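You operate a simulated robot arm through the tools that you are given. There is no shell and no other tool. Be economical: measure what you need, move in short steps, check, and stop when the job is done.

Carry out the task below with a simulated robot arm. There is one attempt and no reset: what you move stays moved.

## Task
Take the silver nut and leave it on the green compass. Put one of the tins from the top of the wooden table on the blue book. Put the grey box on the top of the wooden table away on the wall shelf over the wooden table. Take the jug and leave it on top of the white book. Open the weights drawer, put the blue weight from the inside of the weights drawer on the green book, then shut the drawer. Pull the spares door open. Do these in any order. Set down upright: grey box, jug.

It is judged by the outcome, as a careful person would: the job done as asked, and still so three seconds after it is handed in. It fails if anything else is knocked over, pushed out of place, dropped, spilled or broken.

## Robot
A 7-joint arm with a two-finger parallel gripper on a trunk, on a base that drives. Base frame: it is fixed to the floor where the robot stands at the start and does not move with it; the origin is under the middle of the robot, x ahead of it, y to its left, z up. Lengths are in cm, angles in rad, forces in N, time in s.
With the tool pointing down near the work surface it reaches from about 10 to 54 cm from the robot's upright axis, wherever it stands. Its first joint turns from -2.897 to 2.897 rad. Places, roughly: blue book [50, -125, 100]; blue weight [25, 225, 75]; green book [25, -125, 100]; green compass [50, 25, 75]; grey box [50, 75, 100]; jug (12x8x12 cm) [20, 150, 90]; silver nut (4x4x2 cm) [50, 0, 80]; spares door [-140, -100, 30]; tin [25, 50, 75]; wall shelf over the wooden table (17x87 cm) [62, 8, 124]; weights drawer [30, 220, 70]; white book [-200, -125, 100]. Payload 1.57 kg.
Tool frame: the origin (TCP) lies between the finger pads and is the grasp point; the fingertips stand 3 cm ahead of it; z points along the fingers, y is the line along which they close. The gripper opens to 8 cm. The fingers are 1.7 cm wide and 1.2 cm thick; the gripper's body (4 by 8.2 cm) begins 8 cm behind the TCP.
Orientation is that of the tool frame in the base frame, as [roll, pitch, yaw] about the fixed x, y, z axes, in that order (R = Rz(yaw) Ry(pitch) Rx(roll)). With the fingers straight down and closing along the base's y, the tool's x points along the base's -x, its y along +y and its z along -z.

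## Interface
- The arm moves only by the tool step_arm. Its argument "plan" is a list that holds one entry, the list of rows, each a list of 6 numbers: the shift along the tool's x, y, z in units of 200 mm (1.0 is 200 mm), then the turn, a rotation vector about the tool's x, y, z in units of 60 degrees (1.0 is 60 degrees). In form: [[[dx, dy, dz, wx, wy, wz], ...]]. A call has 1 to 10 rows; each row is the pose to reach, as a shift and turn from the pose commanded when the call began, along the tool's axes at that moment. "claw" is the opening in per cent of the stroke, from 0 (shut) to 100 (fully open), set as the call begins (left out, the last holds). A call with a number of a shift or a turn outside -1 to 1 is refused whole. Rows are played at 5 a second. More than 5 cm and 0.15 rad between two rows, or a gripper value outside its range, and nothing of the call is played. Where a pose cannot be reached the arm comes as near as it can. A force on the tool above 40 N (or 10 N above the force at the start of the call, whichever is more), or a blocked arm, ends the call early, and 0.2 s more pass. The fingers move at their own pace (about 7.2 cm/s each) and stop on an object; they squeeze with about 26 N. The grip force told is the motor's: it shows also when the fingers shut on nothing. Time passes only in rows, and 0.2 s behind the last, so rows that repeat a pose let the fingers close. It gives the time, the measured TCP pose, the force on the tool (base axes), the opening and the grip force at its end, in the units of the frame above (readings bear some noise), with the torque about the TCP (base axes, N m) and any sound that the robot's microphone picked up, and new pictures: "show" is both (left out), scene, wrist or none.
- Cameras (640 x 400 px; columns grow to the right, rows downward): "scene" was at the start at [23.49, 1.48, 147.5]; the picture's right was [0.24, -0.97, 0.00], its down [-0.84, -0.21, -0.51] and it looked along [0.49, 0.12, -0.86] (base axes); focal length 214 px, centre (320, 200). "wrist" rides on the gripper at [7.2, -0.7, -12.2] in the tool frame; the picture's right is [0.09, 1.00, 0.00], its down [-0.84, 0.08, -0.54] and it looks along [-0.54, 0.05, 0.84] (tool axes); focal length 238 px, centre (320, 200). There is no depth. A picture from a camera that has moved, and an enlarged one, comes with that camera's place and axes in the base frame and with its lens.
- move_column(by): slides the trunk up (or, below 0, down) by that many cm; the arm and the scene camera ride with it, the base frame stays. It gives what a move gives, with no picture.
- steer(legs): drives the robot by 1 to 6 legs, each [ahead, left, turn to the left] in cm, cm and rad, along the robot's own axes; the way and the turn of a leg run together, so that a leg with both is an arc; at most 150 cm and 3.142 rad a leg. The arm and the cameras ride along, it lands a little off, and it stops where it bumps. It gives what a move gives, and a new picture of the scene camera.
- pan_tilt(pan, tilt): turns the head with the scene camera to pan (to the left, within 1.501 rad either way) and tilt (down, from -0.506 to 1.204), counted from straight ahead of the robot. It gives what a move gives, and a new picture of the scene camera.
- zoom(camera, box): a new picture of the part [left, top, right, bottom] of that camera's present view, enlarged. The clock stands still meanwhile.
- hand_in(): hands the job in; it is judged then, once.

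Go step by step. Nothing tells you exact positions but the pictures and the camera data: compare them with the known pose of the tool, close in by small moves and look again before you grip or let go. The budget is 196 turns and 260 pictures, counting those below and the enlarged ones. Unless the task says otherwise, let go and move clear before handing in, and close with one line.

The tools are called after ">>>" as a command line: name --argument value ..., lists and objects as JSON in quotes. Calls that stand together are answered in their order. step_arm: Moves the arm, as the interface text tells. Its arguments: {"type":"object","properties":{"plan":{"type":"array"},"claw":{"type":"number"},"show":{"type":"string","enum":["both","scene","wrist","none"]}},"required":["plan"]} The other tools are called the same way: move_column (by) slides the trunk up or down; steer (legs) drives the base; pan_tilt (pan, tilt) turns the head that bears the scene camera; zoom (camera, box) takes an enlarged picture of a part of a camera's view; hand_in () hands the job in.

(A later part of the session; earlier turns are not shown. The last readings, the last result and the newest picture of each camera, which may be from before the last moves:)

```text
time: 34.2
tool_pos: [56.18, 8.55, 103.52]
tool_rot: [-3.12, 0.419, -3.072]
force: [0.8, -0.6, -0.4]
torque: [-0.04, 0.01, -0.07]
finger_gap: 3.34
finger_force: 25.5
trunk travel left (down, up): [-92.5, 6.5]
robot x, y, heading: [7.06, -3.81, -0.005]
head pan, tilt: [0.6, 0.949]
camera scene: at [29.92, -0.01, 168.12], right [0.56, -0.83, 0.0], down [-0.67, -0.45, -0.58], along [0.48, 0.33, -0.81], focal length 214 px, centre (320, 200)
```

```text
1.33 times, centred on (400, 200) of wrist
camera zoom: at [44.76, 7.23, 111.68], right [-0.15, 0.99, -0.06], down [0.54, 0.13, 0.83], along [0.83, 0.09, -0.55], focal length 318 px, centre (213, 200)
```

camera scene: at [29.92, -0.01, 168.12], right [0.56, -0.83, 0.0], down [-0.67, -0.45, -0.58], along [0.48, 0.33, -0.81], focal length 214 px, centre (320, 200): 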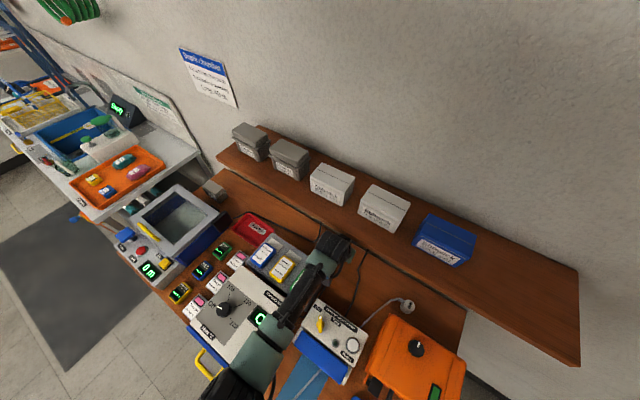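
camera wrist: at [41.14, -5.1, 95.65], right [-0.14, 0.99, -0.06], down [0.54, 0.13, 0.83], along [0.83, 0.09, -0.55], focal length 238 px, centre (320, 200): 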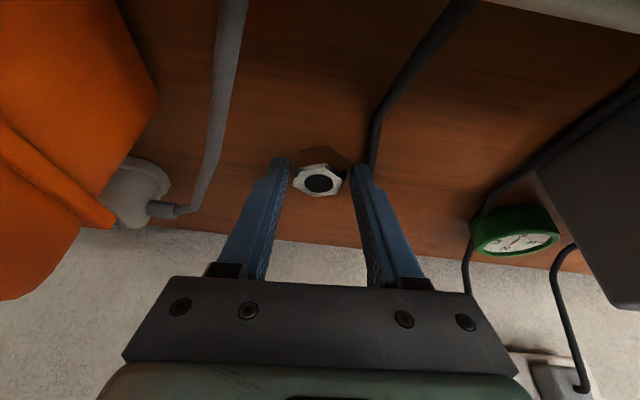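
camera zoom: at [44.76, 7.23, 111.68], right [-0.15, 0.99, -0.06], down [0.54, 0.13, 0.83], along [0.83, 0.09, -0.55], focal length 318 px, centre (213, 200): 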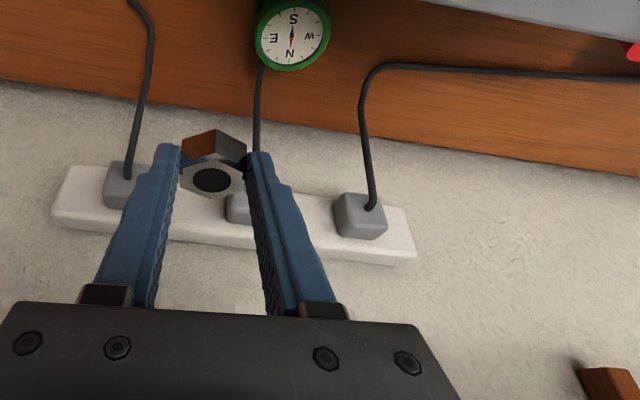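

Compass at ≈(57.9,14.1). I'll yaw the hand 25° so the wrist camera stays clear of the film holder, and align over the compass.

>>> step_arm --plan '[[[-0.013, 0.06, 0.004, -0.042, -0.002, -0.095], [-0.026, 0.125, 0.008, -0.085, -0.004, -0.19], [-0.04, 0.19, 0.012, -0.128, -0.006, -0.285], [-0.053, 0.251, 0.015, -0.17, -0.008, -0.38]]]' --show "none"

>>> move_column --by -8

>>> zoom --camera "wrist" --box '[160, 50, 640, 350]'

>>> zoom --camera "scene" --box '[160, 150, 480, 350]'

```text
time: 35.2
tool_pos: [55.98, 12.65, 103.41]
tool_rot: [-3.118, 0.411, -2.637]
force: [-0.1, -0.4, -1.2]
torque: [0.0, -0.01, -0.05]
finger_gap: 3.31
finger_force: 26.2
trunk travel left (down, up): [-92.5, 6.5]
robot x, y, heading: [6.82, -3.54, -0.008]
head pan, tilt: [0.6, 0.949]
```

```text
time: 36.4
tool_pos: [57.1, 13.69, 95.47]
tool_rot: [-3.122, 0.419, -2.633]
force: [-0.2, -0.1, -0.4]
torque: [-0.02, -0.01, 0.0]
finger_gap: 3.32
finger_force: 25.9
trunk travel left (down, up): [-84.5, 14.5]
robot x, y, heading: [7.1, -3.86, -0.007]
head pan, tilt: [0.6, 0.949]
```

```text
1.33 times, centred on (400, 200) of wrist
camera zoom: at [47.15, 7.59, 103.81], right [-0.55, 0.83, -0.06], down [0.43, 0.34, 0.83], along [0.71, 0.43, -0.55], focal length 318 px, centre (213, 200)
```

zoom: 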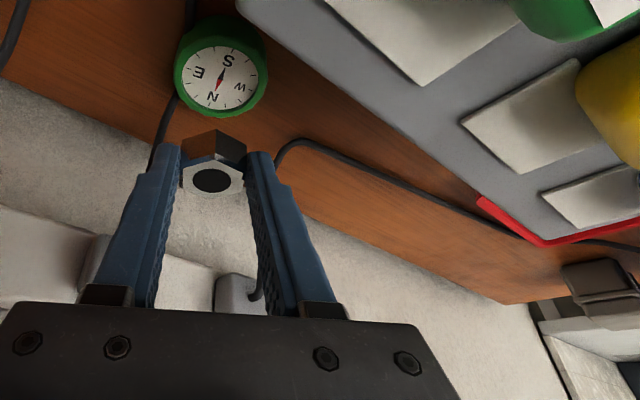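

```text
2.00 times, centred on (320, 250) of scene
camera zoom: at [29.9, -0.02, 160.12], right [0.56, -0.83, 0.0], down [-0.67, -0.45, -0.58], along [0.48, 0.33, -0.81], focal length 429 px, centre (320, 100)
```

zoom: 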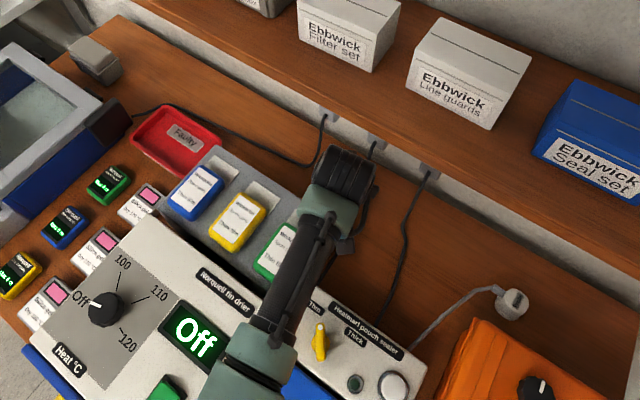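

Nut is aligned above the compass. Lowering 5 cm straight down and checking.

>>> step_arm --plan '[[[0.034, 0.002, 0.076, 0, 0, 0], [0.068, 0.003, 0.152, 0, 0, 0], [0.102, 0.005, 0.228, 0, 0, 0], [0.102, 0.005, 0.228, 0, 0, 0]]]' --show "none"

>>> zoom --camera "wrist" --box '[220, 90, 460, 240]'

```text
time: 37.4
tool_pos: [56.92, 13.75, 90.5]
tool_rot: [-3.121, 0.421, -2.636]
force: [-0.5, -0.2, -0.1]
torque: [0.0, 0.03, -0.01]
finger_gap: 3.3
finger_force: 25.8
trunk travel left (down, up): [-84.5, 14.5]
robot x, y, heading: [6.73, -3.64, -0.004]
head pan, tilt: [0.6, 0.949]
```

```text
2.67 times, centred on (340, 165) of wrist
camera zoom: at [47.12, 7.55, 98.79], right [-0.55, 0.83, -0.06], down [0.43, 0.34, 0.83], along [0.71, 0.43, -0.55], focal length 636 px, centre (267, 293)
```

zoom: 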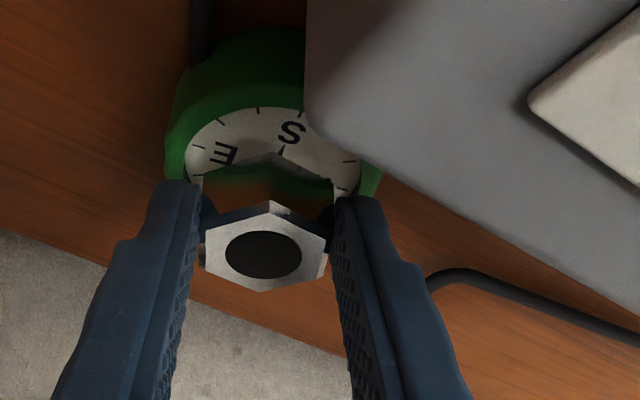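

Still just above the dial. Lowering in small steps until contact shows.

>>> step_arm --plan '[[[0.01, 0, 0.0225, 0, 0, 0], [0.016, 0.001, 0.036, 0, 0, 0], [0.016, 0.001, 0.036, 0, 0, 0]]]' --show "none"

>>> zoom --camera "wrist" --box '[220, 90, 460, 240]'

```text
time: 38.2
tool_pos: [57.06, 13.69, 89.94]
tool_rot: [-3.121, 0.424, -2.635]
force: [1.5, -1.1, 10.0]
torque: [0.14, -0.09, -0.05]
finger_gap: 3.29
finger_force: 25.8
trunk travel left (down, up): [-84.5, 14.5]
robot x, y, heading: [6.73, -3.59, -0.007]
head pan, tilt: [0.6, 0.949]
```

```text
2.67 times, centred on (340, 165) of wrist
camera zoom: at [47.14, 7.56, 98.14], right [-0.55, 0.83, -0.06], down [0.43, 0.34, 0.84], along [0.72, 0.43, -0.54], focal length 636 px, centre (267, 293)
```

zoom: 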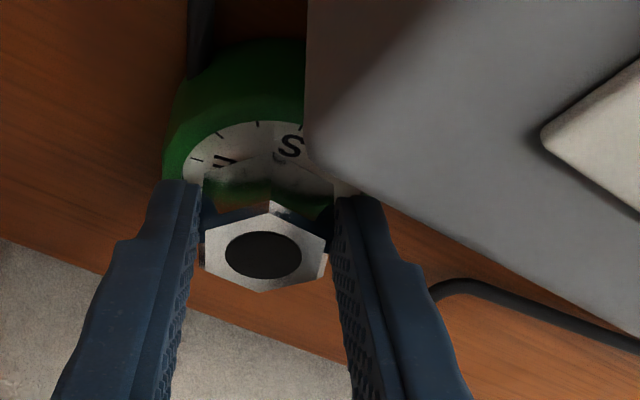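

Contact: 10 N upward, nut rests on the compass. Opening slightly.

>>> step_arm --plan '[[[0, 0, -0.004, 0, 0, 0], [0, 0, -0.004, 0, 0, 0]]]' --claw 50 --show "none"

>>> zoom --camera "wrist" --box '[220, 90, 460, 240]'

>>> step_arm --plan '[[[0, 0, -0.1, 0, 0, 0], [0, 0, -0.2, 0, 0, 0], [0, 0, -0.3, 0, 0, 0]]]' --show "wrist"

```text
time: 38.8
tool_pos: [56.78, 13.64, 89.88]
tool_rot: [-3.12, 0.418, -2.632]
force: [-0.3, -0.6, -0.1]
torque: [-0.04, 0.01, 0.0]
finger_gap: 4.0
finger_force: 0.0
trunk travel left (down, up): [-84.5, 14.5]
robot x, y, heading: [7.02, -3.39, -0.007]
head pan, tilt: [0.6, 0.949]
```

```text
2.67 times, centred on (340, 165) of wrist
camera zoom: at [47.03, 7.49, 98.0], right [-0.55, 0.83, -0.06], down [0.43, 0.34, 0.83], along [0.71, 0.43, -0.55], focal length 636 px, centre (267, 293)
```

zoom: 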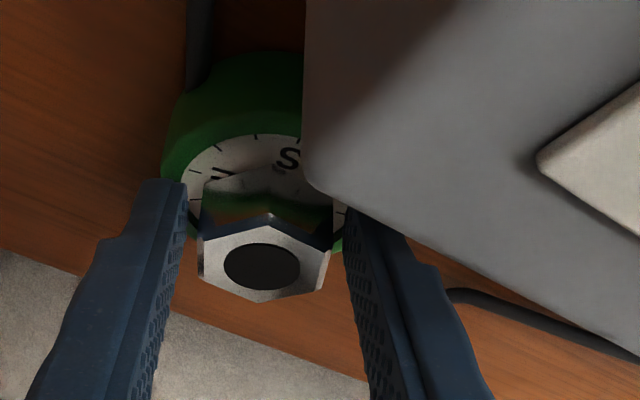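

```text
time: 39.6
tool_pos: [54.92, 12.65, 95.32]
tool_rot: [-3.12, 0.42, -2.634]
force: [-0.8, -0.6, 1.3]
torque: [0.0, 0.01, -0.02]
finger_gap: 4.0
finger_force: 0.1
trunk travel left (down, up): [-84.5, 14.5]
robot x, y, heading: [6.91, -3.82, -0.01]
head pan, tilt: [0.6, 0.949]
camera wrist: at [45.01, 6.43, 103.57], right [-0.55, 0.83, -0.06], down [0.43, 0.34, 0.83], along [0.71, 0.43, -0.55], focal length 238 px, centre (320, 200)
```

wrist: 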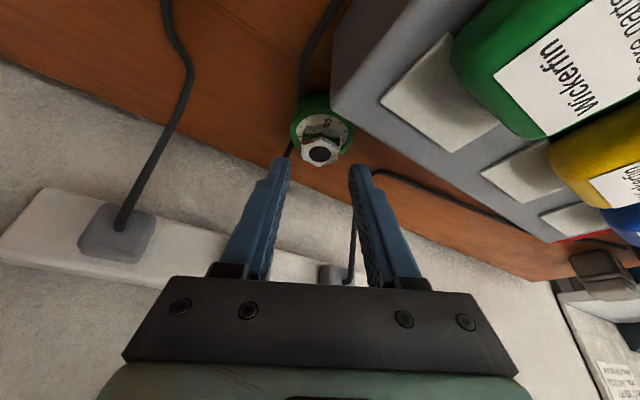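

The nut is on the compass. Now I'll raise, back off, and identify the tins.

>>> move_column --by 14

>>> steer --legs '[[-12, 0, 0], [0, 30, 0]]'

>>> zoom --camera "scene" --box '[160, 200, 480, 400]'

```text
time: 41.0
tool_pos: [53.86, 12.41, 107.66]
tool_rot: [-3.122, 0.391, -2.629]
force: [-12.1, 1.0, 2.3]
torque: [-0.28, -1.48, -0.29]
finger_gap: 4.01
finger_force: 0.0
trunk travel left (down, up): [-97.7, 1.3]
robot x, y, heading: [7.11, -4.22, -0.003]
head pan, tilt: [0.6, 0.949]
stopped: the force on the tool passed its limit at 52 N (the readings are from after the stop); the commanded pose is now the measured one
```

```text
time: 43.9
tool_pos: [41.91, 42.1, 107.53]
tool_rot: [-3.123, 0.391, -2.624]
force: [0.3, -0.4, -1.2]
torque: [0.02, 0.04, 0.02]
finger_gap: 3.97
finger_force: 0.1
trunk travel left (down, up): [-97.7, 1.3]
robot x, y, heading: [-5.14, 26.25, 0.005]
head pan, tilt: [0.6, 0.949]
camera scene: at [17.79, 29.61, 173.28], right [0.56, -0.83, 0.0], down [-0.67, -0.46, -0.58], along [0.48, 0.33, -0.81], focal length 214 px, centre (320, 200)
```

scene: 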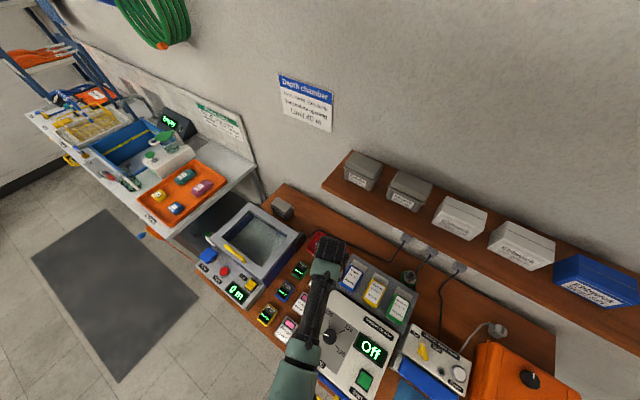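

```text
2.00 times, centred on (320, 300) of scene
camera zoom: at [17.79, 29.61, 173.28], right [0.56, -0.83, 0.0], down [-0.67, -0.46, -0.58], along [0.48, 0.33, -0.81], focal length 429 px, centre (320, 0)
```

zoom: 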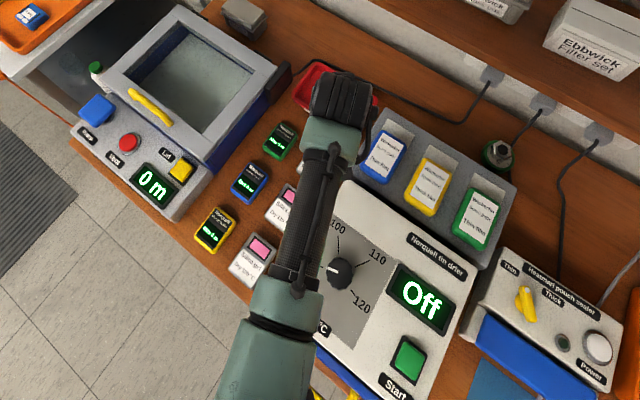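

The nut sits on the compass. Now a closer look at the small items and the grey box.

>>> pan_tilt --pan 0.85 --tilt 1.15

>>> zoom --camera "scene" --box '[230, 180, 430, 305]'

>>> zoom --camera "wrist" --box '[320, 0, 640, 200]'

```text
time: 44.7
tool_pos: [41.8, 42.32, 107.64]
tool_rot: [-3.123, 0.391, -2.626]
force: [-0.8, -0.6, 0.3]
torque: [0.04, 0.02, 0.0]
finger_gap: 4.01
finger_force: 0.0
trunk travel left (down, up): [-97.7, 1.3]
robot x, y, heading: [-4.97, 25.9, -0.002]
head pan, tilt: [0.85, 1.15]
camera scene: at [15.72, 30.13, 171.94], right [0.75, -0.66, 0.0], down [-0.6, -0.69, -0.41], along [0.27, 0.31, -0.91], focal length 214 px, centre (320, 200)
```

scene: 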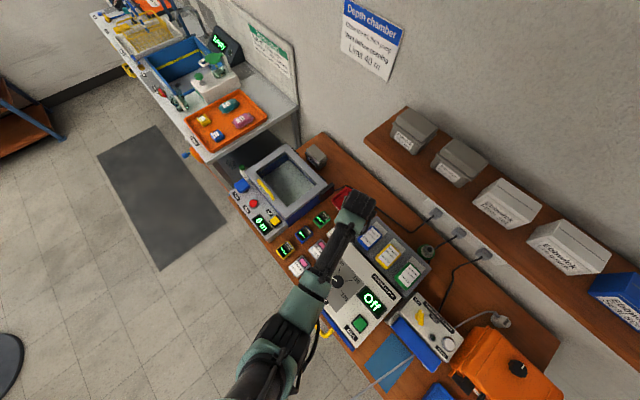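

```text
3.20 times, centred on (330, 242) of scene
camera zoom: at [15.72, 30.13, 171.94], right [0.75, -0.66, 0.0], down [-0.6, -0.69, -0.41], along [0.27, 0.31, -0.91], focal length 686 px, centre (288, 64)
```

zoom: 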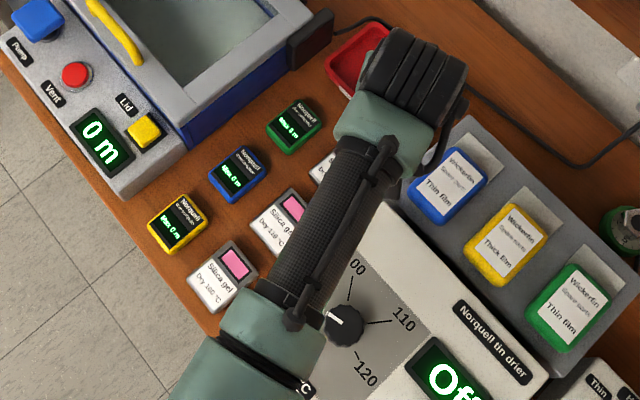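

```text
2.00 times, centred on (480, 100) of wrist
camera zoom: at [32.3, 36.03, 116.1], right [-0.56, 0.83, -0.05], down [0.45, 0.36, 0.82], along [0.7, 0.43, -0.57], focal length 477 px, centre (0, 400)
```

zoom: 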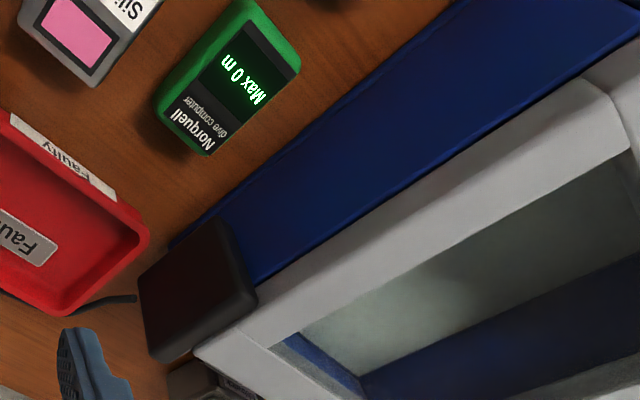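

The "Silica gel" tins are next to the tin drier, at about x=17/26/35, y=43. I'll straighten the hand's yaw and back the robot off to face them.

>>> step_arm --plan '[[[0.08, -0.152, -0.032, 0.047, 0, 0.114], [0.16, -0.305, -0.065, 0.094, 0, 0.228], [0.24, -0.457, -0.097, 0.141, 0, 0.341], [0.32, -0.61, -0.13, 0.188, 0, 0.455]]]' --show "none"

>>> steer --legs '[[-20, 0, 0], [0, 16, 0]]'

>>> pan_tilt --pan 0.3 --tilt 1.0

>>> zoom --camera "wrist" --box '[0, 0, 640, 400]'

```text
time: 45.7
tool_pos: [41.77, 28.43, 107.95]
tool_rot: [-3.126, 0.399, 3.14]
force: [0.1, 0.8, -0.4]
torque: [-0.02, 0.03, 0.04]
finger_gap: 4.01
finger_force: 0.1
trunk travel left (down, up): [-97.7, 1.3]
robot x, y, heading: [-5.05, 26.22, 0.004]
head pan, tilt: [0.85, 1.15]
```

```text
time: 48.3
tool_pos: [21.55, 44.59, 107.97]
tool_rot: [-3.126, 0.4, -3.136]
force: [-0.6, 0.4, 0.5]
torque: [0.0, -0.03, 0.02]
finger_gap: 4.0
finger_force: 0.1
trunk travel left (down, up): [-97.7, 1.3]
robot x, y, heading: [-25.23, 41.86, 0.003]
head pan, tilt: [0.85, 1.15]
camera scene: at [-4.5, 46.01, 171.94], right [0.75, -0.66, 0.0], down [-0.6, -0.69, -0.41], along [0.27, 0.31, -0.91], focal length 214 px, centre (320, 200)
```

scene: 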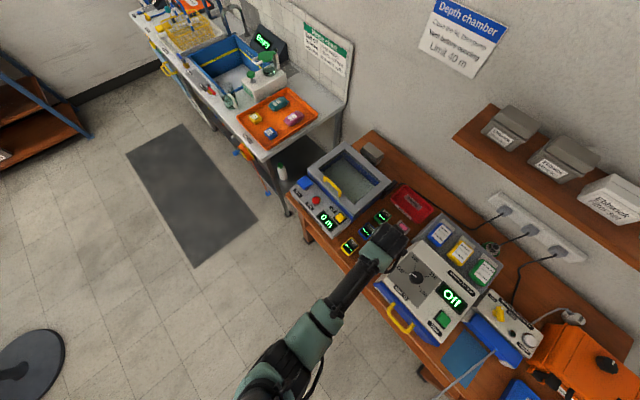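

```text
time: 49.3
tool_pos: [21.48, 44.62, 108.0]
tool_rot: [-3.125, 0.401, -3.137]
force: [0.5, 0.4, -0.5]
torque: [0.0, 0.01, 0.03]
finger_gap: 4.0
finger_force: 0.0
trunk travel left (down, up): [-97.7, 1.3]
robot x, y, heading: [-25.59, 42.21, 0.002]
head pan, tilt: [0.3, 1.0]
camera scene: at [-1.81, 43.73, 172.91], right [0.3, -0.95, 0.0], down [-0.8, -0.25, -0.54], along [0.51, 0.16, -0.84], focal length 214 px, centre (320, 200)
```

scene: 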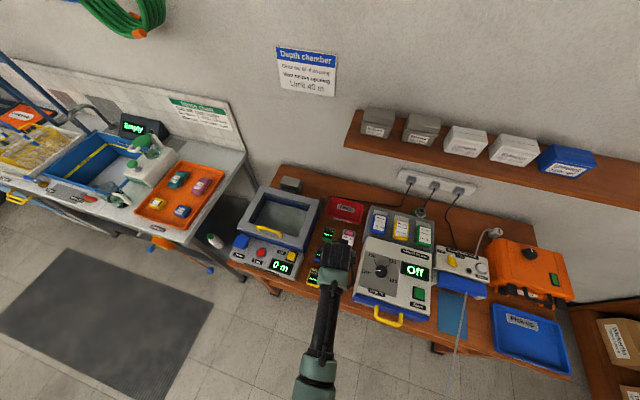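

```text
1.00 times, centred on (320, 200) of wrist (not enlarged: the box is as wide or as high as the picture)
camera zoom: at [10.23, 43.9, 116.39], right [-0.08, 1.0, -0.05], down [0.56, 0.09, 0.82], along [0.82, 0.04, -0.56], focal length 238 px, centre (320, 200)
```

zoom: 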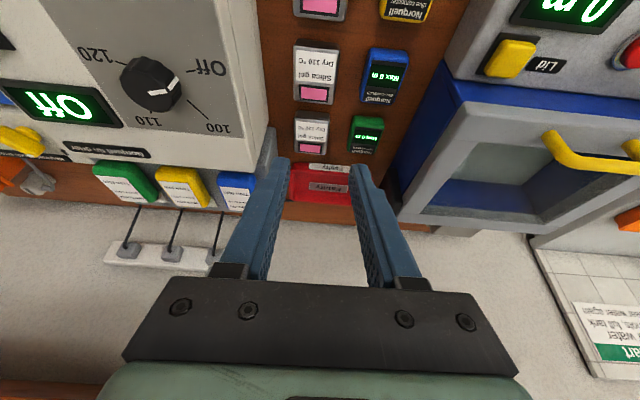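

Rotating the tool vertical and moving over the front tin.

>>> step_arm --plan '[[[0.06, -0.023, -0.026, 0, 0.127, 0], [0.12, -0.047, -0.052, 0, 0.255, 0], [0.184, -0.07, -0.078, 0, 0.382, 0], [0.184, -0.07, -0.078, 0, 0.382, 0]]]' --claw 90 --show "wrist"

```text
time: 50.3
tool_pos: [17.61, 43.36, 108.11]
tool_rot: [-3.126, -0.001, 3.14]
force: [-0.3, 0.4, 0.0]
torque: [0.07, -0.02, -0.02]
finger_gap: 7.19
finger_force: 0.1
trunk travel left (down, up): [-97.7, 1.3]
robot x, y, heading: [-25.32, 41.89, 0.008]
head pan, tilt: [0.3, 1.0]
camera wrist: at [10.4, 42.66, 120.25], right [-0.09, 1.0, -0.02], down [0.84, 0.09, 0.54], along [0.54, 0.04, -0.84], focal length 238 px, centre (320, 200)
```

wrist: 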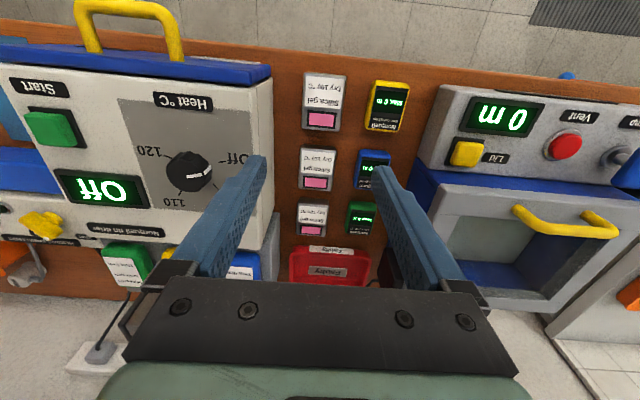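

Front tin at ≈(16.6,43.5), 5.8 cm wide, with tight gaps on both sides. Aligning and lowering the trunk 13 cm.

>>> step_arm --plan '[[[0.05, 0.02, 0, 0, 0, 0], [0.05, 0.02, 0, 0, 0, 0]]]' --claw 85 --show "none"

>>> move_column --by -13

>>> zoom --camera "wrist" --box '[200, 20, 440, 170]'

```text
time: 50.9
tool_pos: [16.5, 43.79, 108.03]
tool_rot: [-3.127, -0.001, 3.141]
force: [-0.5, 0.0, -0.3]
torque: [-0.01, 0.01, -0.01]
finger_gap: 6.79
finger_force: 0.1
trunk travel left (down, up): [-97.7, 1.3]
robot x, y, heading: [-25.63, 41.83, 0.005]
head pan, tilt: [0.3, 1.0]
```

```text
time: 52.5
tool_pos: [16.55, 43.7, 95.11]
tool_rot: [-3.126, -0.001, 3.141]
force: [-0.1, -0.2, 0.7]
torque: [-0.04, 0.01, 0.01]
finger_gap: 6.79
finger_force: 0.0
trunk travel left (down, up): [-84.7, 14.3]
robot x, y, heading: [-25.16, 41.53, 0.007]
head pan, tilt: [0.3, 1.0]
```

```text
2.67 times, centred on (320, 95) of wrist
camera zoom: at [9.37, 43.05, 107.2], right [-0.09, 1.0, -0.02], down [0.84, 0.09, 0.54], along [0.54, 0.04, -0.84], focal length 636 px, centre (320, 480)
```

zoom: 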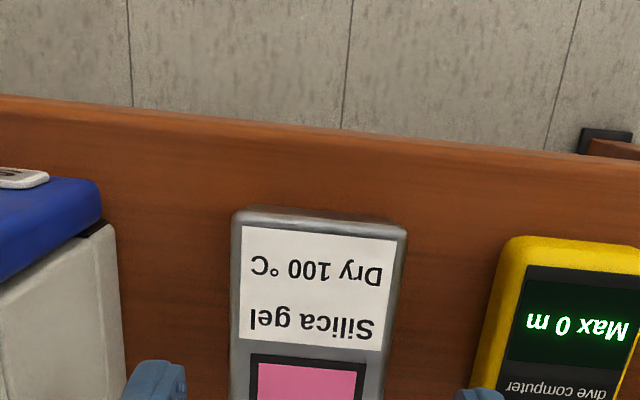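

Centred with enough clearance. Lowering to the tin and closing.

>>> step_arm --plan '[[[0, 0, 0.12, 0, 0, 0], [0, 0, 0.24, 0, 0, 0], [0, 0, 0.365, 0, 0, 0], [0, 0, 0.365, 0, 0, 0]]]' --show "wrist"

>>> step_arm --plan '[[[0, 0, 0, 0, 0, 0], [0, 0, 0, 0, 0, 0], [0, 0, 0, 0, 0, 0]]]' --claw 0 --show "wrist"

```text
time: 53.5
tool_pos: [16.44, 43.63, 87.56]
tool_rot: [-3.126, -0.001, -3.141]
force: [-0.3, 0.3, -1.3]
torque: [-0.01, 0.05, -0.01]
finger_gap: 6.79
finger_force: 0.1
trunk travel left (down, up): [-84.7, 14.3]
robot x, y, heading: [-25.38, 41.73, 0.008]
head pan, tilt: [0.3, 1.0]
camera wrist: at [9.43, 43.0, 99.84], right [-0.09, 1.0, -0.02], down [0.84, 0.09, 0.54], along [0.54, 0.04, -0.84], focal length 238 px, centre (320, 200)
```

wrist: 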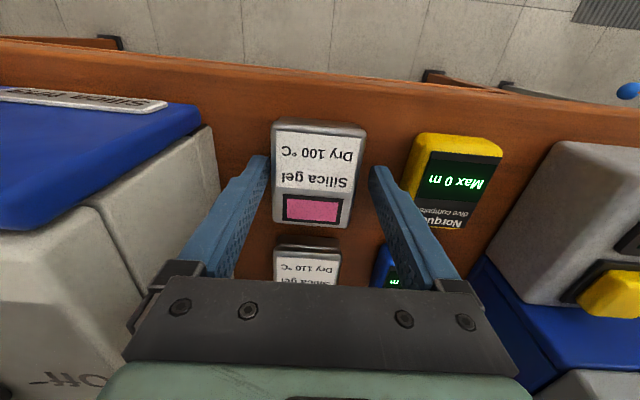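

```text
time: 54.3
tool_pos: [16.66, 43.71, 87.6]
tool_rot: [-3.126, -0.002, -3.142]
force: [-0.1, -0.4, 0.5]
torque: [0.01, -0.05, 0.03]
finger_gap: 5.51
finger_force: 25.3
trunk travel left (down, up): [-84.7, 14.3]
robot x, y, heading: [-25.45, 42.11, 0.002]
head pan, tilt: [0.3, 1.0]
camera wrist: at [9.43, 43.0, 99.85], right [-0.09, 1.0, -0.02], down [0.84, 0.09, 0.54], along [0.54, 0.04, -0.84], focal length 238 px, centre (320, 200)
```

wrist: 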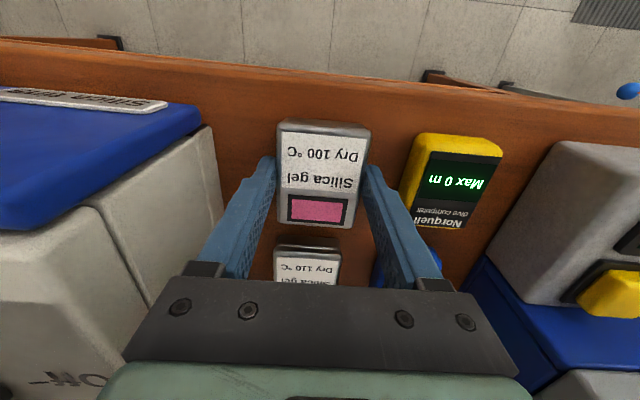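

Tin gripped. Lifting, backing off, and looking to the right for the path to the bookcase.

>>> move_column --by 14

>>> steer --legs '[[-25, 0, 0], [0, 0, -0.8]]'

>>> pan_tilt --pan -0.6 --tilt 0.6

```text
time: 55.9
tool_pos: [16.51, 43.67, 101.75]
tool_rot: [-3.127, 0.001, -3.14]
force: [0.1, 0.3, -0.9]
torque: [-0.02, 0.0, 0.0]
finger_gap: 5.55
finger_force: 26.2
trunk travel left (down, up): [-98.7, 0.3]
robot x, y, heading: [-25.44, 41.65, 0.004]
head pan, tilt: [0.3, 1.0]
```

```text
time: 59.9
tool_pos: [-19.91, 12.66, 101.57]
tool_rot: [-3.126, 0.0, 2.334]
force: [0.1, 0.1, -0.8]
torque: [0.0, -0.01, -0.01]
finger_gap: 5.55
finger_force: 25.8
trunk travel left (down, up): [-98.7, 0.3]
robot x, y, heading: [-50.17, 41.48, -0.804]
head pan, tilt: [0.3, 1.0]
camera scene: at [-32.3, 25.89, 173.91], right [-0.48, -0.88, 0.0], down [-0.74, 0.41, -0.54], along [0.47, -0.26, -0.84], focal length 214 px, centre (320, 200)
```

scene: 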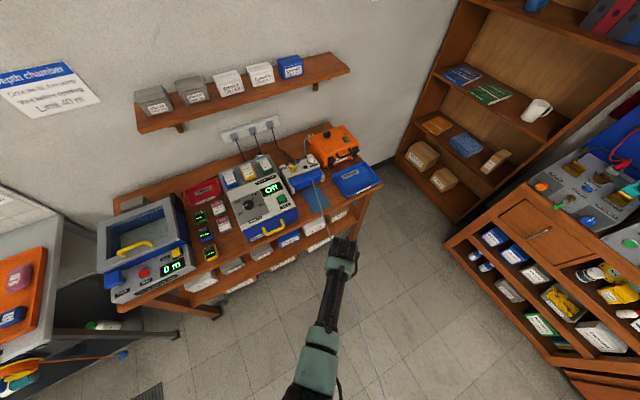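

```text
time: 61.0
tool_pos: [-19.83, 12.7, 101.68]
tool_rot: [-3.127, 0.001, 2.333]
force: [0.1, -0.2, -0.2]
torque: [-0.01, 0.01, 0.02]
finger_gap: 5.55
finger_force: 26.3
trunk travel left (down, up): [-98.7, 0.3]
robot x, y, heading: [-50.41, 41.47, -0.804]
head pan, tilt: [-0.6, 0.6]
camera scene: at [-36.93, 20.53, 177.11], right [-0.99, -0.17, 0.0], down [-0.1, 0.56, -0.82], along [0.14, -0.81, -0.57], focal length 214 px, centre (320, 200)
```

scene: 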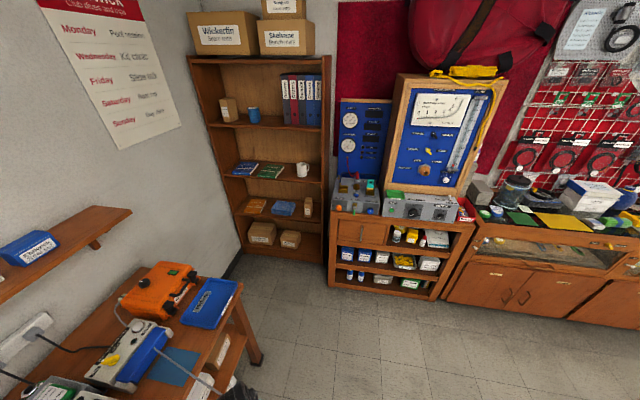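

I can see the bookcase (books at x≈50 and 28, y≈-120, shelf z≈100) and the room layout. I'll retract the tool a bit and drive around the table's right end.

>>> step_arm --plan '[[[0.15, 0, 0, 0, 0, 0], [0.3, 0, 0, 0, 0, 0], [0.45, 0, 0, 0, 0, 0], [0.6, 0, 0, 0, 0, 0]]]' --show "none"

>>> steer --legs '[[0, 0, -0.767], [92, 0, 0], [0, 0, 1.571]]'

```text
time: 62.0
tool_pos: [-28.06, 21.46, 101.91]
tool_rot: [-3.126, 0.002, 2.333]
force: [-0.3, 0.2, -0.7]
torque: [0.04, 0.0, -0.03]
finger_gap: 5.51
finger_force: 25.9
trunk travel left (down, up): [-98.7, 0.3]
robot x, y, heading: [-50.08, 41.68, -0.805]
head pan, tilt: [-0.6, 0.6]
```

```text
time: 72.7
tool_pos: [-19.04, -47.55, 101.81]
tool_rot: [-3.126, 0.001, -3.14]
force: [-0.3, -0.5, -1.1]
torque: [-0.02, -0.01, -0.01]
finger_gap: 5.52
finger_force: 26.0
trunk travel left (down, up): [-98.7, 0.3]
robot x, y, heading: [-48.92, -50.01, 0.009]
head pan, tilt: [-0.6, 0.6]
camera scene: at [-24.67, -54.65, 177.11], right [-0.56, -0.83, 0.0], down [-0.47, 0.32, -0.83], along [0.68, -0.46, -0.56], focal length 214 px, centre (320, 200)
```

scene: 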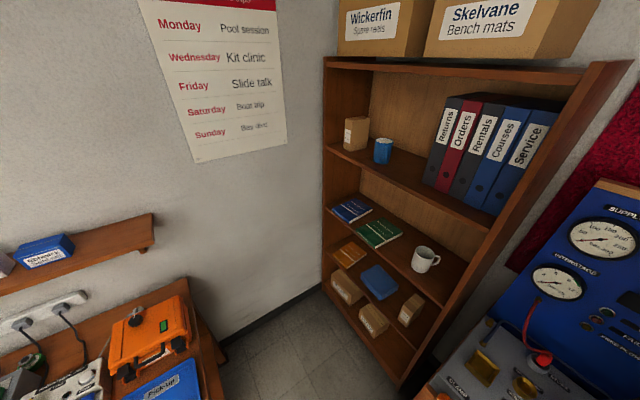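

Better triangulation: blue book top ≈(54.5,-132,95), green ≈(30,-132,95), shelf front y≈-124. Driving in front of the bookcase.

>>> steer --legs '[[70, -25, 0], [0, 0, -1.58], [0, 33, 0]]'

>>> pan_tilt --pan 0.0 --tilt 0.9

```text
time: 81.5
tool_pos: [34.91, -103.75, 101.88]
tool_rot: [-3.138, 0.001, 1.565]
force: [0.5, 0.2, -1.0]
torque: [-0.01, 0.02, 0.01]
finger_gap: 5.51
finger_force: 25.8
trunk travel left (down, up): [-98.7, 0.3]
robot x, y, heading: [34.4, -73.51, -1.569]
head pan, tilt: [-0.6, 0.6]
stopped in leg 3: the robot was blocked; the commanded pose is now the measured one
camera scene: at [27.11, -98.21, 177.05], right [-0.83, 0.56, -0.01], down [0.33, 0.47, -0.82], along [-0.46, -0.68, -0.57], focal length 214 px, centre (320, 200)
```

scene: 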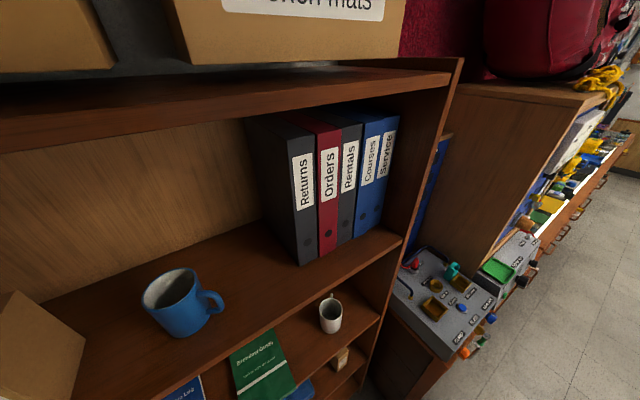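

```text
time: 82.5
tool_pos: [34.97, -103.69, 101.85]
tool_rot: [-3.14, 0.0, 1.567]
force: [0.7, 0.2, -0.2]
torque: [-0.03, 0.02, -0.01]
finger_gap: 5.51
finger_force: 26.6
trunk travel left (down, up): [-98.7, 0.3]
robot x, y, heading: [34.14, -74.07, -1.566]
head pan, tilt: [0.0, 0.901]
camera scene: at [32.14, -98.49, 174.62], right [-1.0, 0.0, -0.01], down [0.01, 0.78, -0.62], along [0.01, -0.62, -0.78], focal length 214 px, centre (320, 200)
```

scene: 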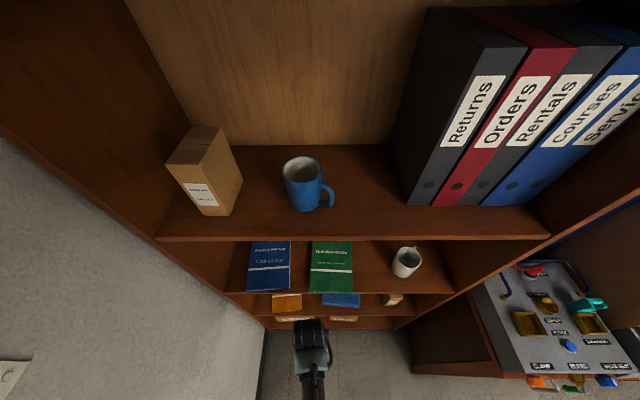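

The robot stopped at x≈34. I'll drive forward 12 cm and check the books' position again.

>>> steer --legs '[[12, 0, 0]]'

>>> zoom --camera "wrist" --box '[0, 0, 640, 400]'

```text
time: 83.2
tool_pos: [34.9, -104.23, 102.04]
tool_rot: [-3.14, 0.004, 1.567]
force: [-0.1, 0.5, -0.3]
torque: [-0.01, 0.01, 0.02]
finger_gap: 5.51
finger_force: 26.4
trunk travel left (down, up): [-98.7, 0.3]
robot x, y, heading: [33.98, -74.48, -1.569]
head pan, tilt: [0.0, 0.901]
stopped in leg 1: the robot was blocked; the commanded pose is now the measured one
camera scene: at [32.15, -98.66, 174.8], right [-1.0, 0.0, -0.01], down [0.01, 0.78, -0.63], along [0.01, -0.63, -0.78], focal length 214 px, centre (320, 200)
```

scene: 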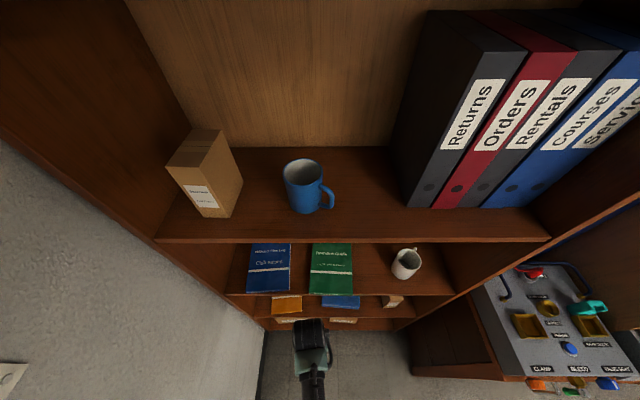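

```text
1.00 times, centred on (320, 200) of wrist (not enlarged: the box is as wide or as high as the picture)
camera zoom: at [34.38, -97.19, 114.21], right [1.0, 0.09, 0.0], down [0.08, -0.83, 0.55], along [0.04, -0.54, -0.84], focal length 238 px, centre (320, 200)
```

zoom: 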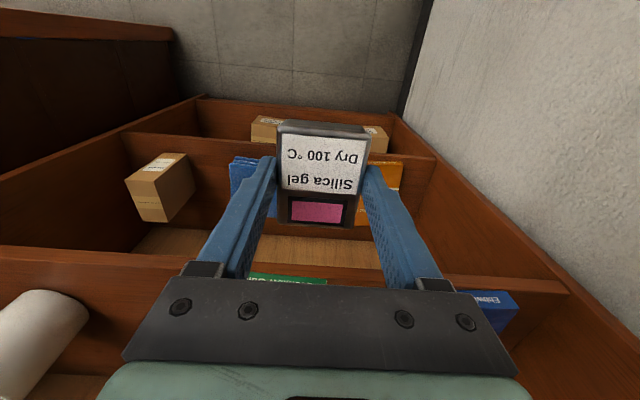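

Possibly still in contact from the sideways bump. I'll ease off 3 cm to the right and try forward again.

>>> steer --legs '[[0, -4, 0], [10, 0, 0]]'

```text
time: 84.9
tool_pos: [31.85, -114.4, 101.87]
tool_rot: [-3.126, 0.0, 1.568]
force: [-0.2, 0.5, -1.3]
torque: [0.05, -0.03, -0.03]
finger_gap: 5.52
finger_force: 25.8
trunk travel left (down, up): [-98.7, 0.3]
robot x, y, heading: [29.86, -84.72, -1.564]
head pan, tilt: [0.0, 0.901]
camera scene: at [29.99, -109.23, 174.65], right [-1.0, 0.0, 0.0], down [0.0, 0.78, -0.62], along [0.0, -0.62, -0.78], focal length 214 px, centre (320, 200)
```

scene: 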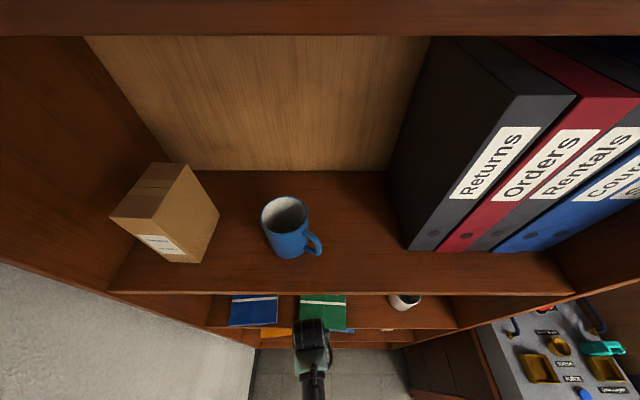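

That worked. Robot now at (30,-85). I'll move the tool left to x≈52 in front of the blue book.

>>> step_arm --plan '[[[0, 0.2, 0, 0, 0, 0], [0, 0.4, 0, 0, 0, 0], [0, 0.6, 0, 0, 0, 0], [0, 0.8, 0, 0, 0, 0], [0, 1.0, 0, 0, 0, 0]]]' --show "both"

```text
time: 86.1
tool_pos: [52.21, -114.75, 101.3]
tool_rot: [-3.125, -0.002, 1.566]
force: [-0.3, 0.8, -0.4]
torque: [0.01, 0.0, 0.0]
finger_gap: 5.51
finger_force: 25.8
trunk travel left (down, up): [-98.7, 0.3]
robot x, y, heading: [30.28, -84.7, -1.561]
head pan, tilt: [0.0, 0.901]
camera scene: at [30.21, -109.39, 174.62], right [-1.0, 0.0, 0.0], down [0.0, 0.78, -0.62], along [0.0, -0.62, -0.78], focal length 214 px, centre (320, 200)
camera wrist: at [51.74, -107.66, 113.56], right [1.0, 0.09, -0.02], down [0.08, -0.84, 0.54], along [0.03, -0.54, -0.84], focal length 238 px, centre (320, 200)
```

scene: 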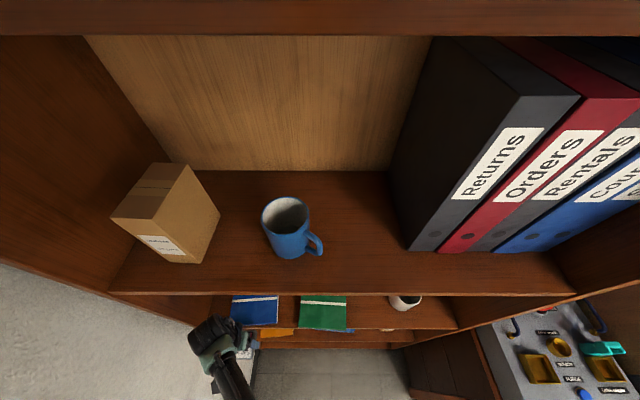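
wrist: 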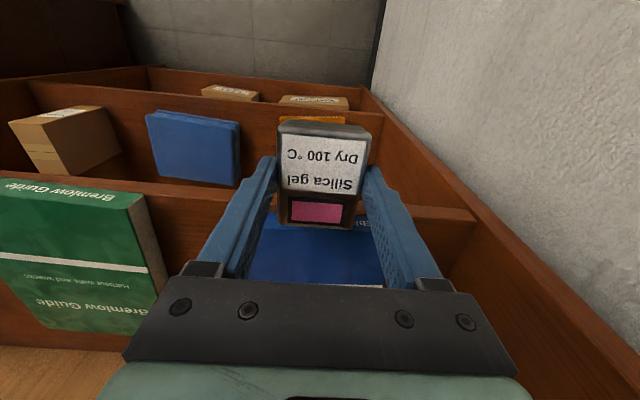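

The tin is aligned with the blue book. Raising 2 cm for safety and moving in over the book.

>>> step_arm --plan '[[[0, 0, -0.1, 0, 0, 0], [-0.2, 0, -0.1, 0, 0, 0], [-0.4, 0, -0.1, 0, 0, 0], [-0.62, 0, -0.1, 0, 0, 0], [-0.62, 0, -0.1, 0, 0, 0]]]' --show "both"

```text
time: 87.3
tool_pos: [52.01, -126.98, 103.29]
tool_rot: [-3.126, -0.002, 1.567]
force: [-0.8, 0.1, -0.3]
torque: [-0.02, -0.01, 0.02]
finger_gap: 5.5
finger_force: 26.1
trunk travel left (down, up): [-98.7, 0.3]
robot x, y, heading: [30.11, -84.58, -1.568]
head pan, tilt: [0.0, 0.901]
camera scene: at [30.15, -109.26, 174.64], right [-1.0, 0.0, 0.0], down [0.0, 0.78, -0.62], along [0.0, -0.62, -0.78], focal length 214 px, centre (320, 200)
camera wrist: at [51.57, -119.97, 115.47], right [1.0, 0.09, -0.02], down [0.08, -0.84, 0.54], along [0.04, -0.54, -0.84], focal length 238 px, centre (320, 200)
```

scene: 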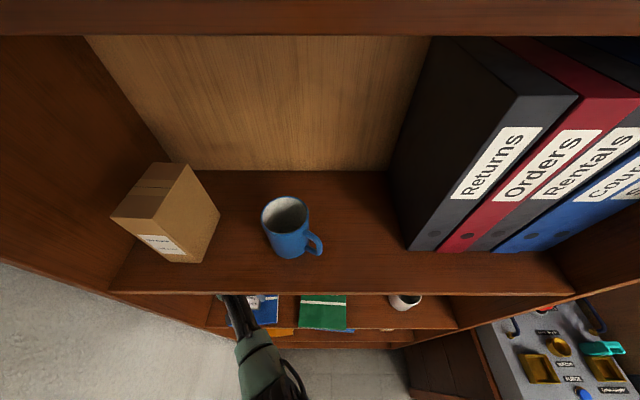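
wrist: 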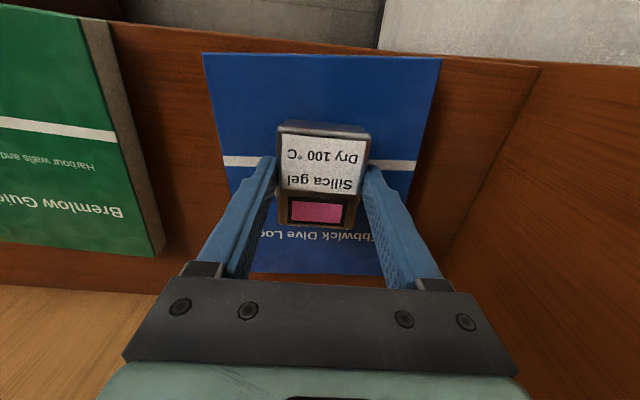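

Centred over the blue book. Lowering gradually until contact.

>>> step_arm --plan '[[[0, 0, 0.04, 0, 0, 0], [0, 0, 0.08, 0, 0, 0], [0, 0, 0.12, 0, 0, 0], [0, 0, 0.15, 0, 0, 0], [0, 0, 0.15, 0, 0, 0]]]' --show "wrist"

```text
time: 88.2
tool_pos: [51.9, -127.11, 101.4]
tool_rot: [-3.129, 0.004, 1.568]
force: [-6.3, 9.7, 21.6]
torque: [-0.07, -0.49, 0.22]
finger_gap: 5.52
finger_force: 26.1
trunk travel left (down, up): [-98.7, 0.3]
robot x, y, heading: [30.04, -84.65, -1.569]
head pan, tilt: [0.0, 0.901]
stopped in row 4: the force on the tool passed its limit at 50 N (the readings are from after the stop); the commanded pose is now the measured one
camera wrist: at [51.5, -120.12, 113.6], right [1.0, 0.09, -0.01], down [0.08, -0.84, 0.54], along [0.04, -0.54, -0.84], focal length 238 px, centre (320, 200)
```

wrist: 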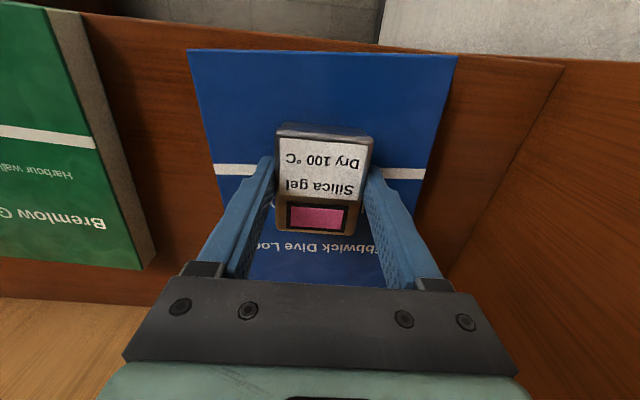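

Contact made: the tin rests on the book. Releasing and retreating.

>>> step_arm --plan '[[[0, 0, -0.005, 0, 0, 0], [0, 0, -0.005, 0, 0, 0], [0, 0, -0.005, 0, 0, 0]]]' --claw 92 --show "wrist"

>>> step_arm --plan '[[[0, 0, -0.15, 0, 0, 0], [0, 0, -0.28, 0, 0, 0]]]' --show "wrist"

```text
time: 89.0
tool_pos: [51.97, -127.37, 101.45]
tool_rot: [-3.131, 0.004, 1.567]
force: [-5.2, -1.5, 16.2]
torque: [0.07, -0.48, 0.02]
finger_gap: 6.84
finger_force: 0.2
trunk travel left (down, up): [-98.7, 0.3]
robot x, y, heading: [30.11, -84.68, -1.564]
head pan, tilt: [0.0, 0.901]
camera wrist: at [51.5, -120.25, 113.58], right [1.0, 0.09, -0.01], down [0.08, -0.83, 0.55], along [0.04, -0.54, -0.84], focal length 238 px, centre (320, 200)
```

wrist: 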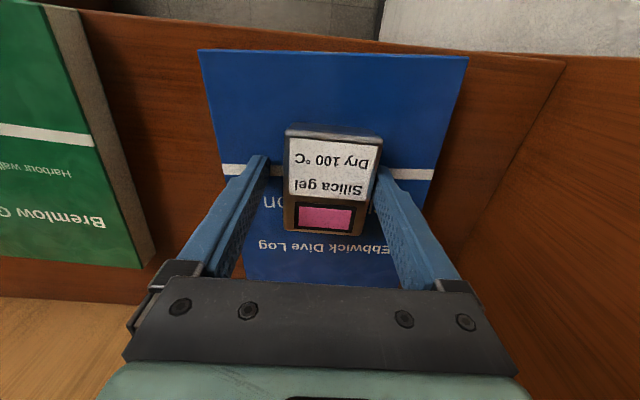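

```text
time: 89.6
tool_pos: [52.08, -127.26, 106.81]
tool_rot: [-3.128, 0.002, 1.569]
force: [0.9, 0.8, 0.0]
torque: [-0.01, 0.0, 0.0]
finger_gap: 7.34
finger_force: 0.0
trunk travel left (down, up): [-98.7, 0.3]
robot x, y, heading: [30.14, -84.81, -1.566]
head pan, tilt: [0.0, 0.901]
camera wrist: at [51.58, -120.25, 118.96], right [1.0, 0.09, -0.01], down [0.08, -0.84, 0.54], along [0.04, -0.54, -0.84], focal length 238 px, centre (320, 200)
```

wrist: 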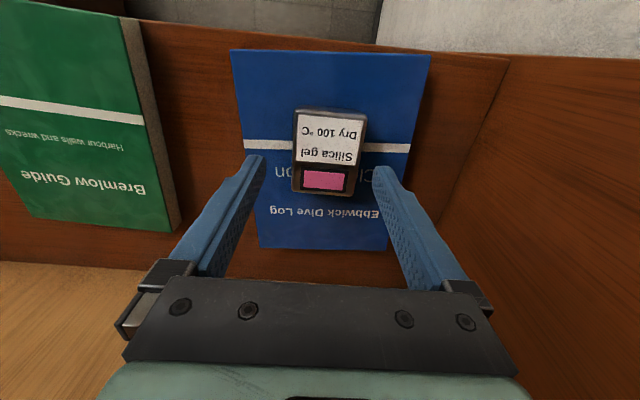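

The tin sits on the blue book. Retreating from the bookcase and driving back toward the table's left end for the grey box.

>>> step_arm --plan '[[[0.2, 0, 0, 0, 0, 0], [0.4, 0, 0, 0, 0, 0], [0.6, 0, 0, 0, 0, 0], [0.65, -0.2, 0, 0, 0, 0], [0.65, -0.4, 0, 0, 0, 0], [0.65, -0.6, 0, 0, 0, 0], [0.65, -0.8, 0, 0, 0, 0], [0.65, -1.0, 0, 0, 0, 0]]]' --show "scene"

>>> steer --legs '[[-12, -14, 0], [0, 0, 1.566], [-65, 20, 0], [0, 95, 0]]'

```text
time: 91.4
tool_pos: [32.18, -114.16, 107.23]
tool_rot: [-3.13, 0.004, 1.568]
force: [-0.3, 0.2, 0.5]
torque: [0.01, 0.01, -0.03]
finger_gap: 7.33
finger_force: 0.1
trunk travel left (down, up): [-98.7, 0.3]
robot x, y, heading: [30.13, -84.45, -1.567]
head pan, tilt: [0.0, 0.901]
camera scene: at [30.1, -109.3, 174.64], right [-1.0, 0.0, 0.0], down [0.0, 0.78, -0.62], along [0.0, -0.62, -0.78], focal length 214 px, centre (320, 200)
```

scene: 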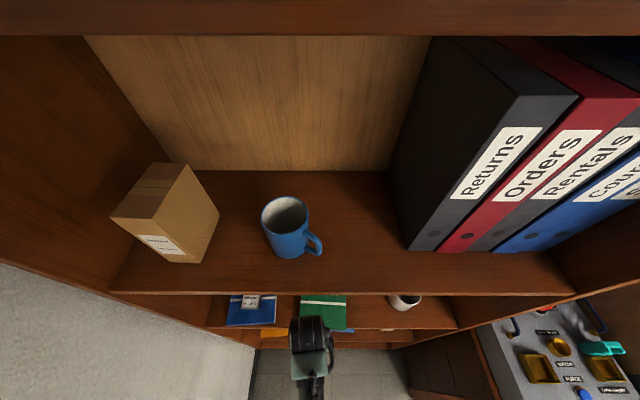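

```text
time: 104.6
tool_pos: [-18.3, 44.94, 107.19]
tool_rot: [-3.128, 0.002, 3.11]
force: [0.1, -0.2, -0.8]
torque: [0.01, 0.0, 0.02]
finger_gap: 7.34
finger_force: 0.1
trunk travel left (down, up): [-98.7, 0.3]
robot x, y, heading: [-47.79, 43.78, -0.019]
head pan, tilt: [0.0, 0.901]
camera scene: at [-23.41, 42.94, 174.64], right [-0.03, -1.0, 0.0], down [-0.78, 0.02, -0.62], along [0.62, -0.02, -0.78], focal length 214 px, centre (320, 200)
```

scene: 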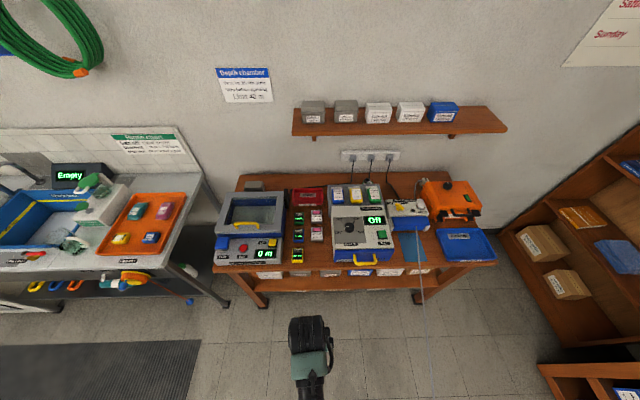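

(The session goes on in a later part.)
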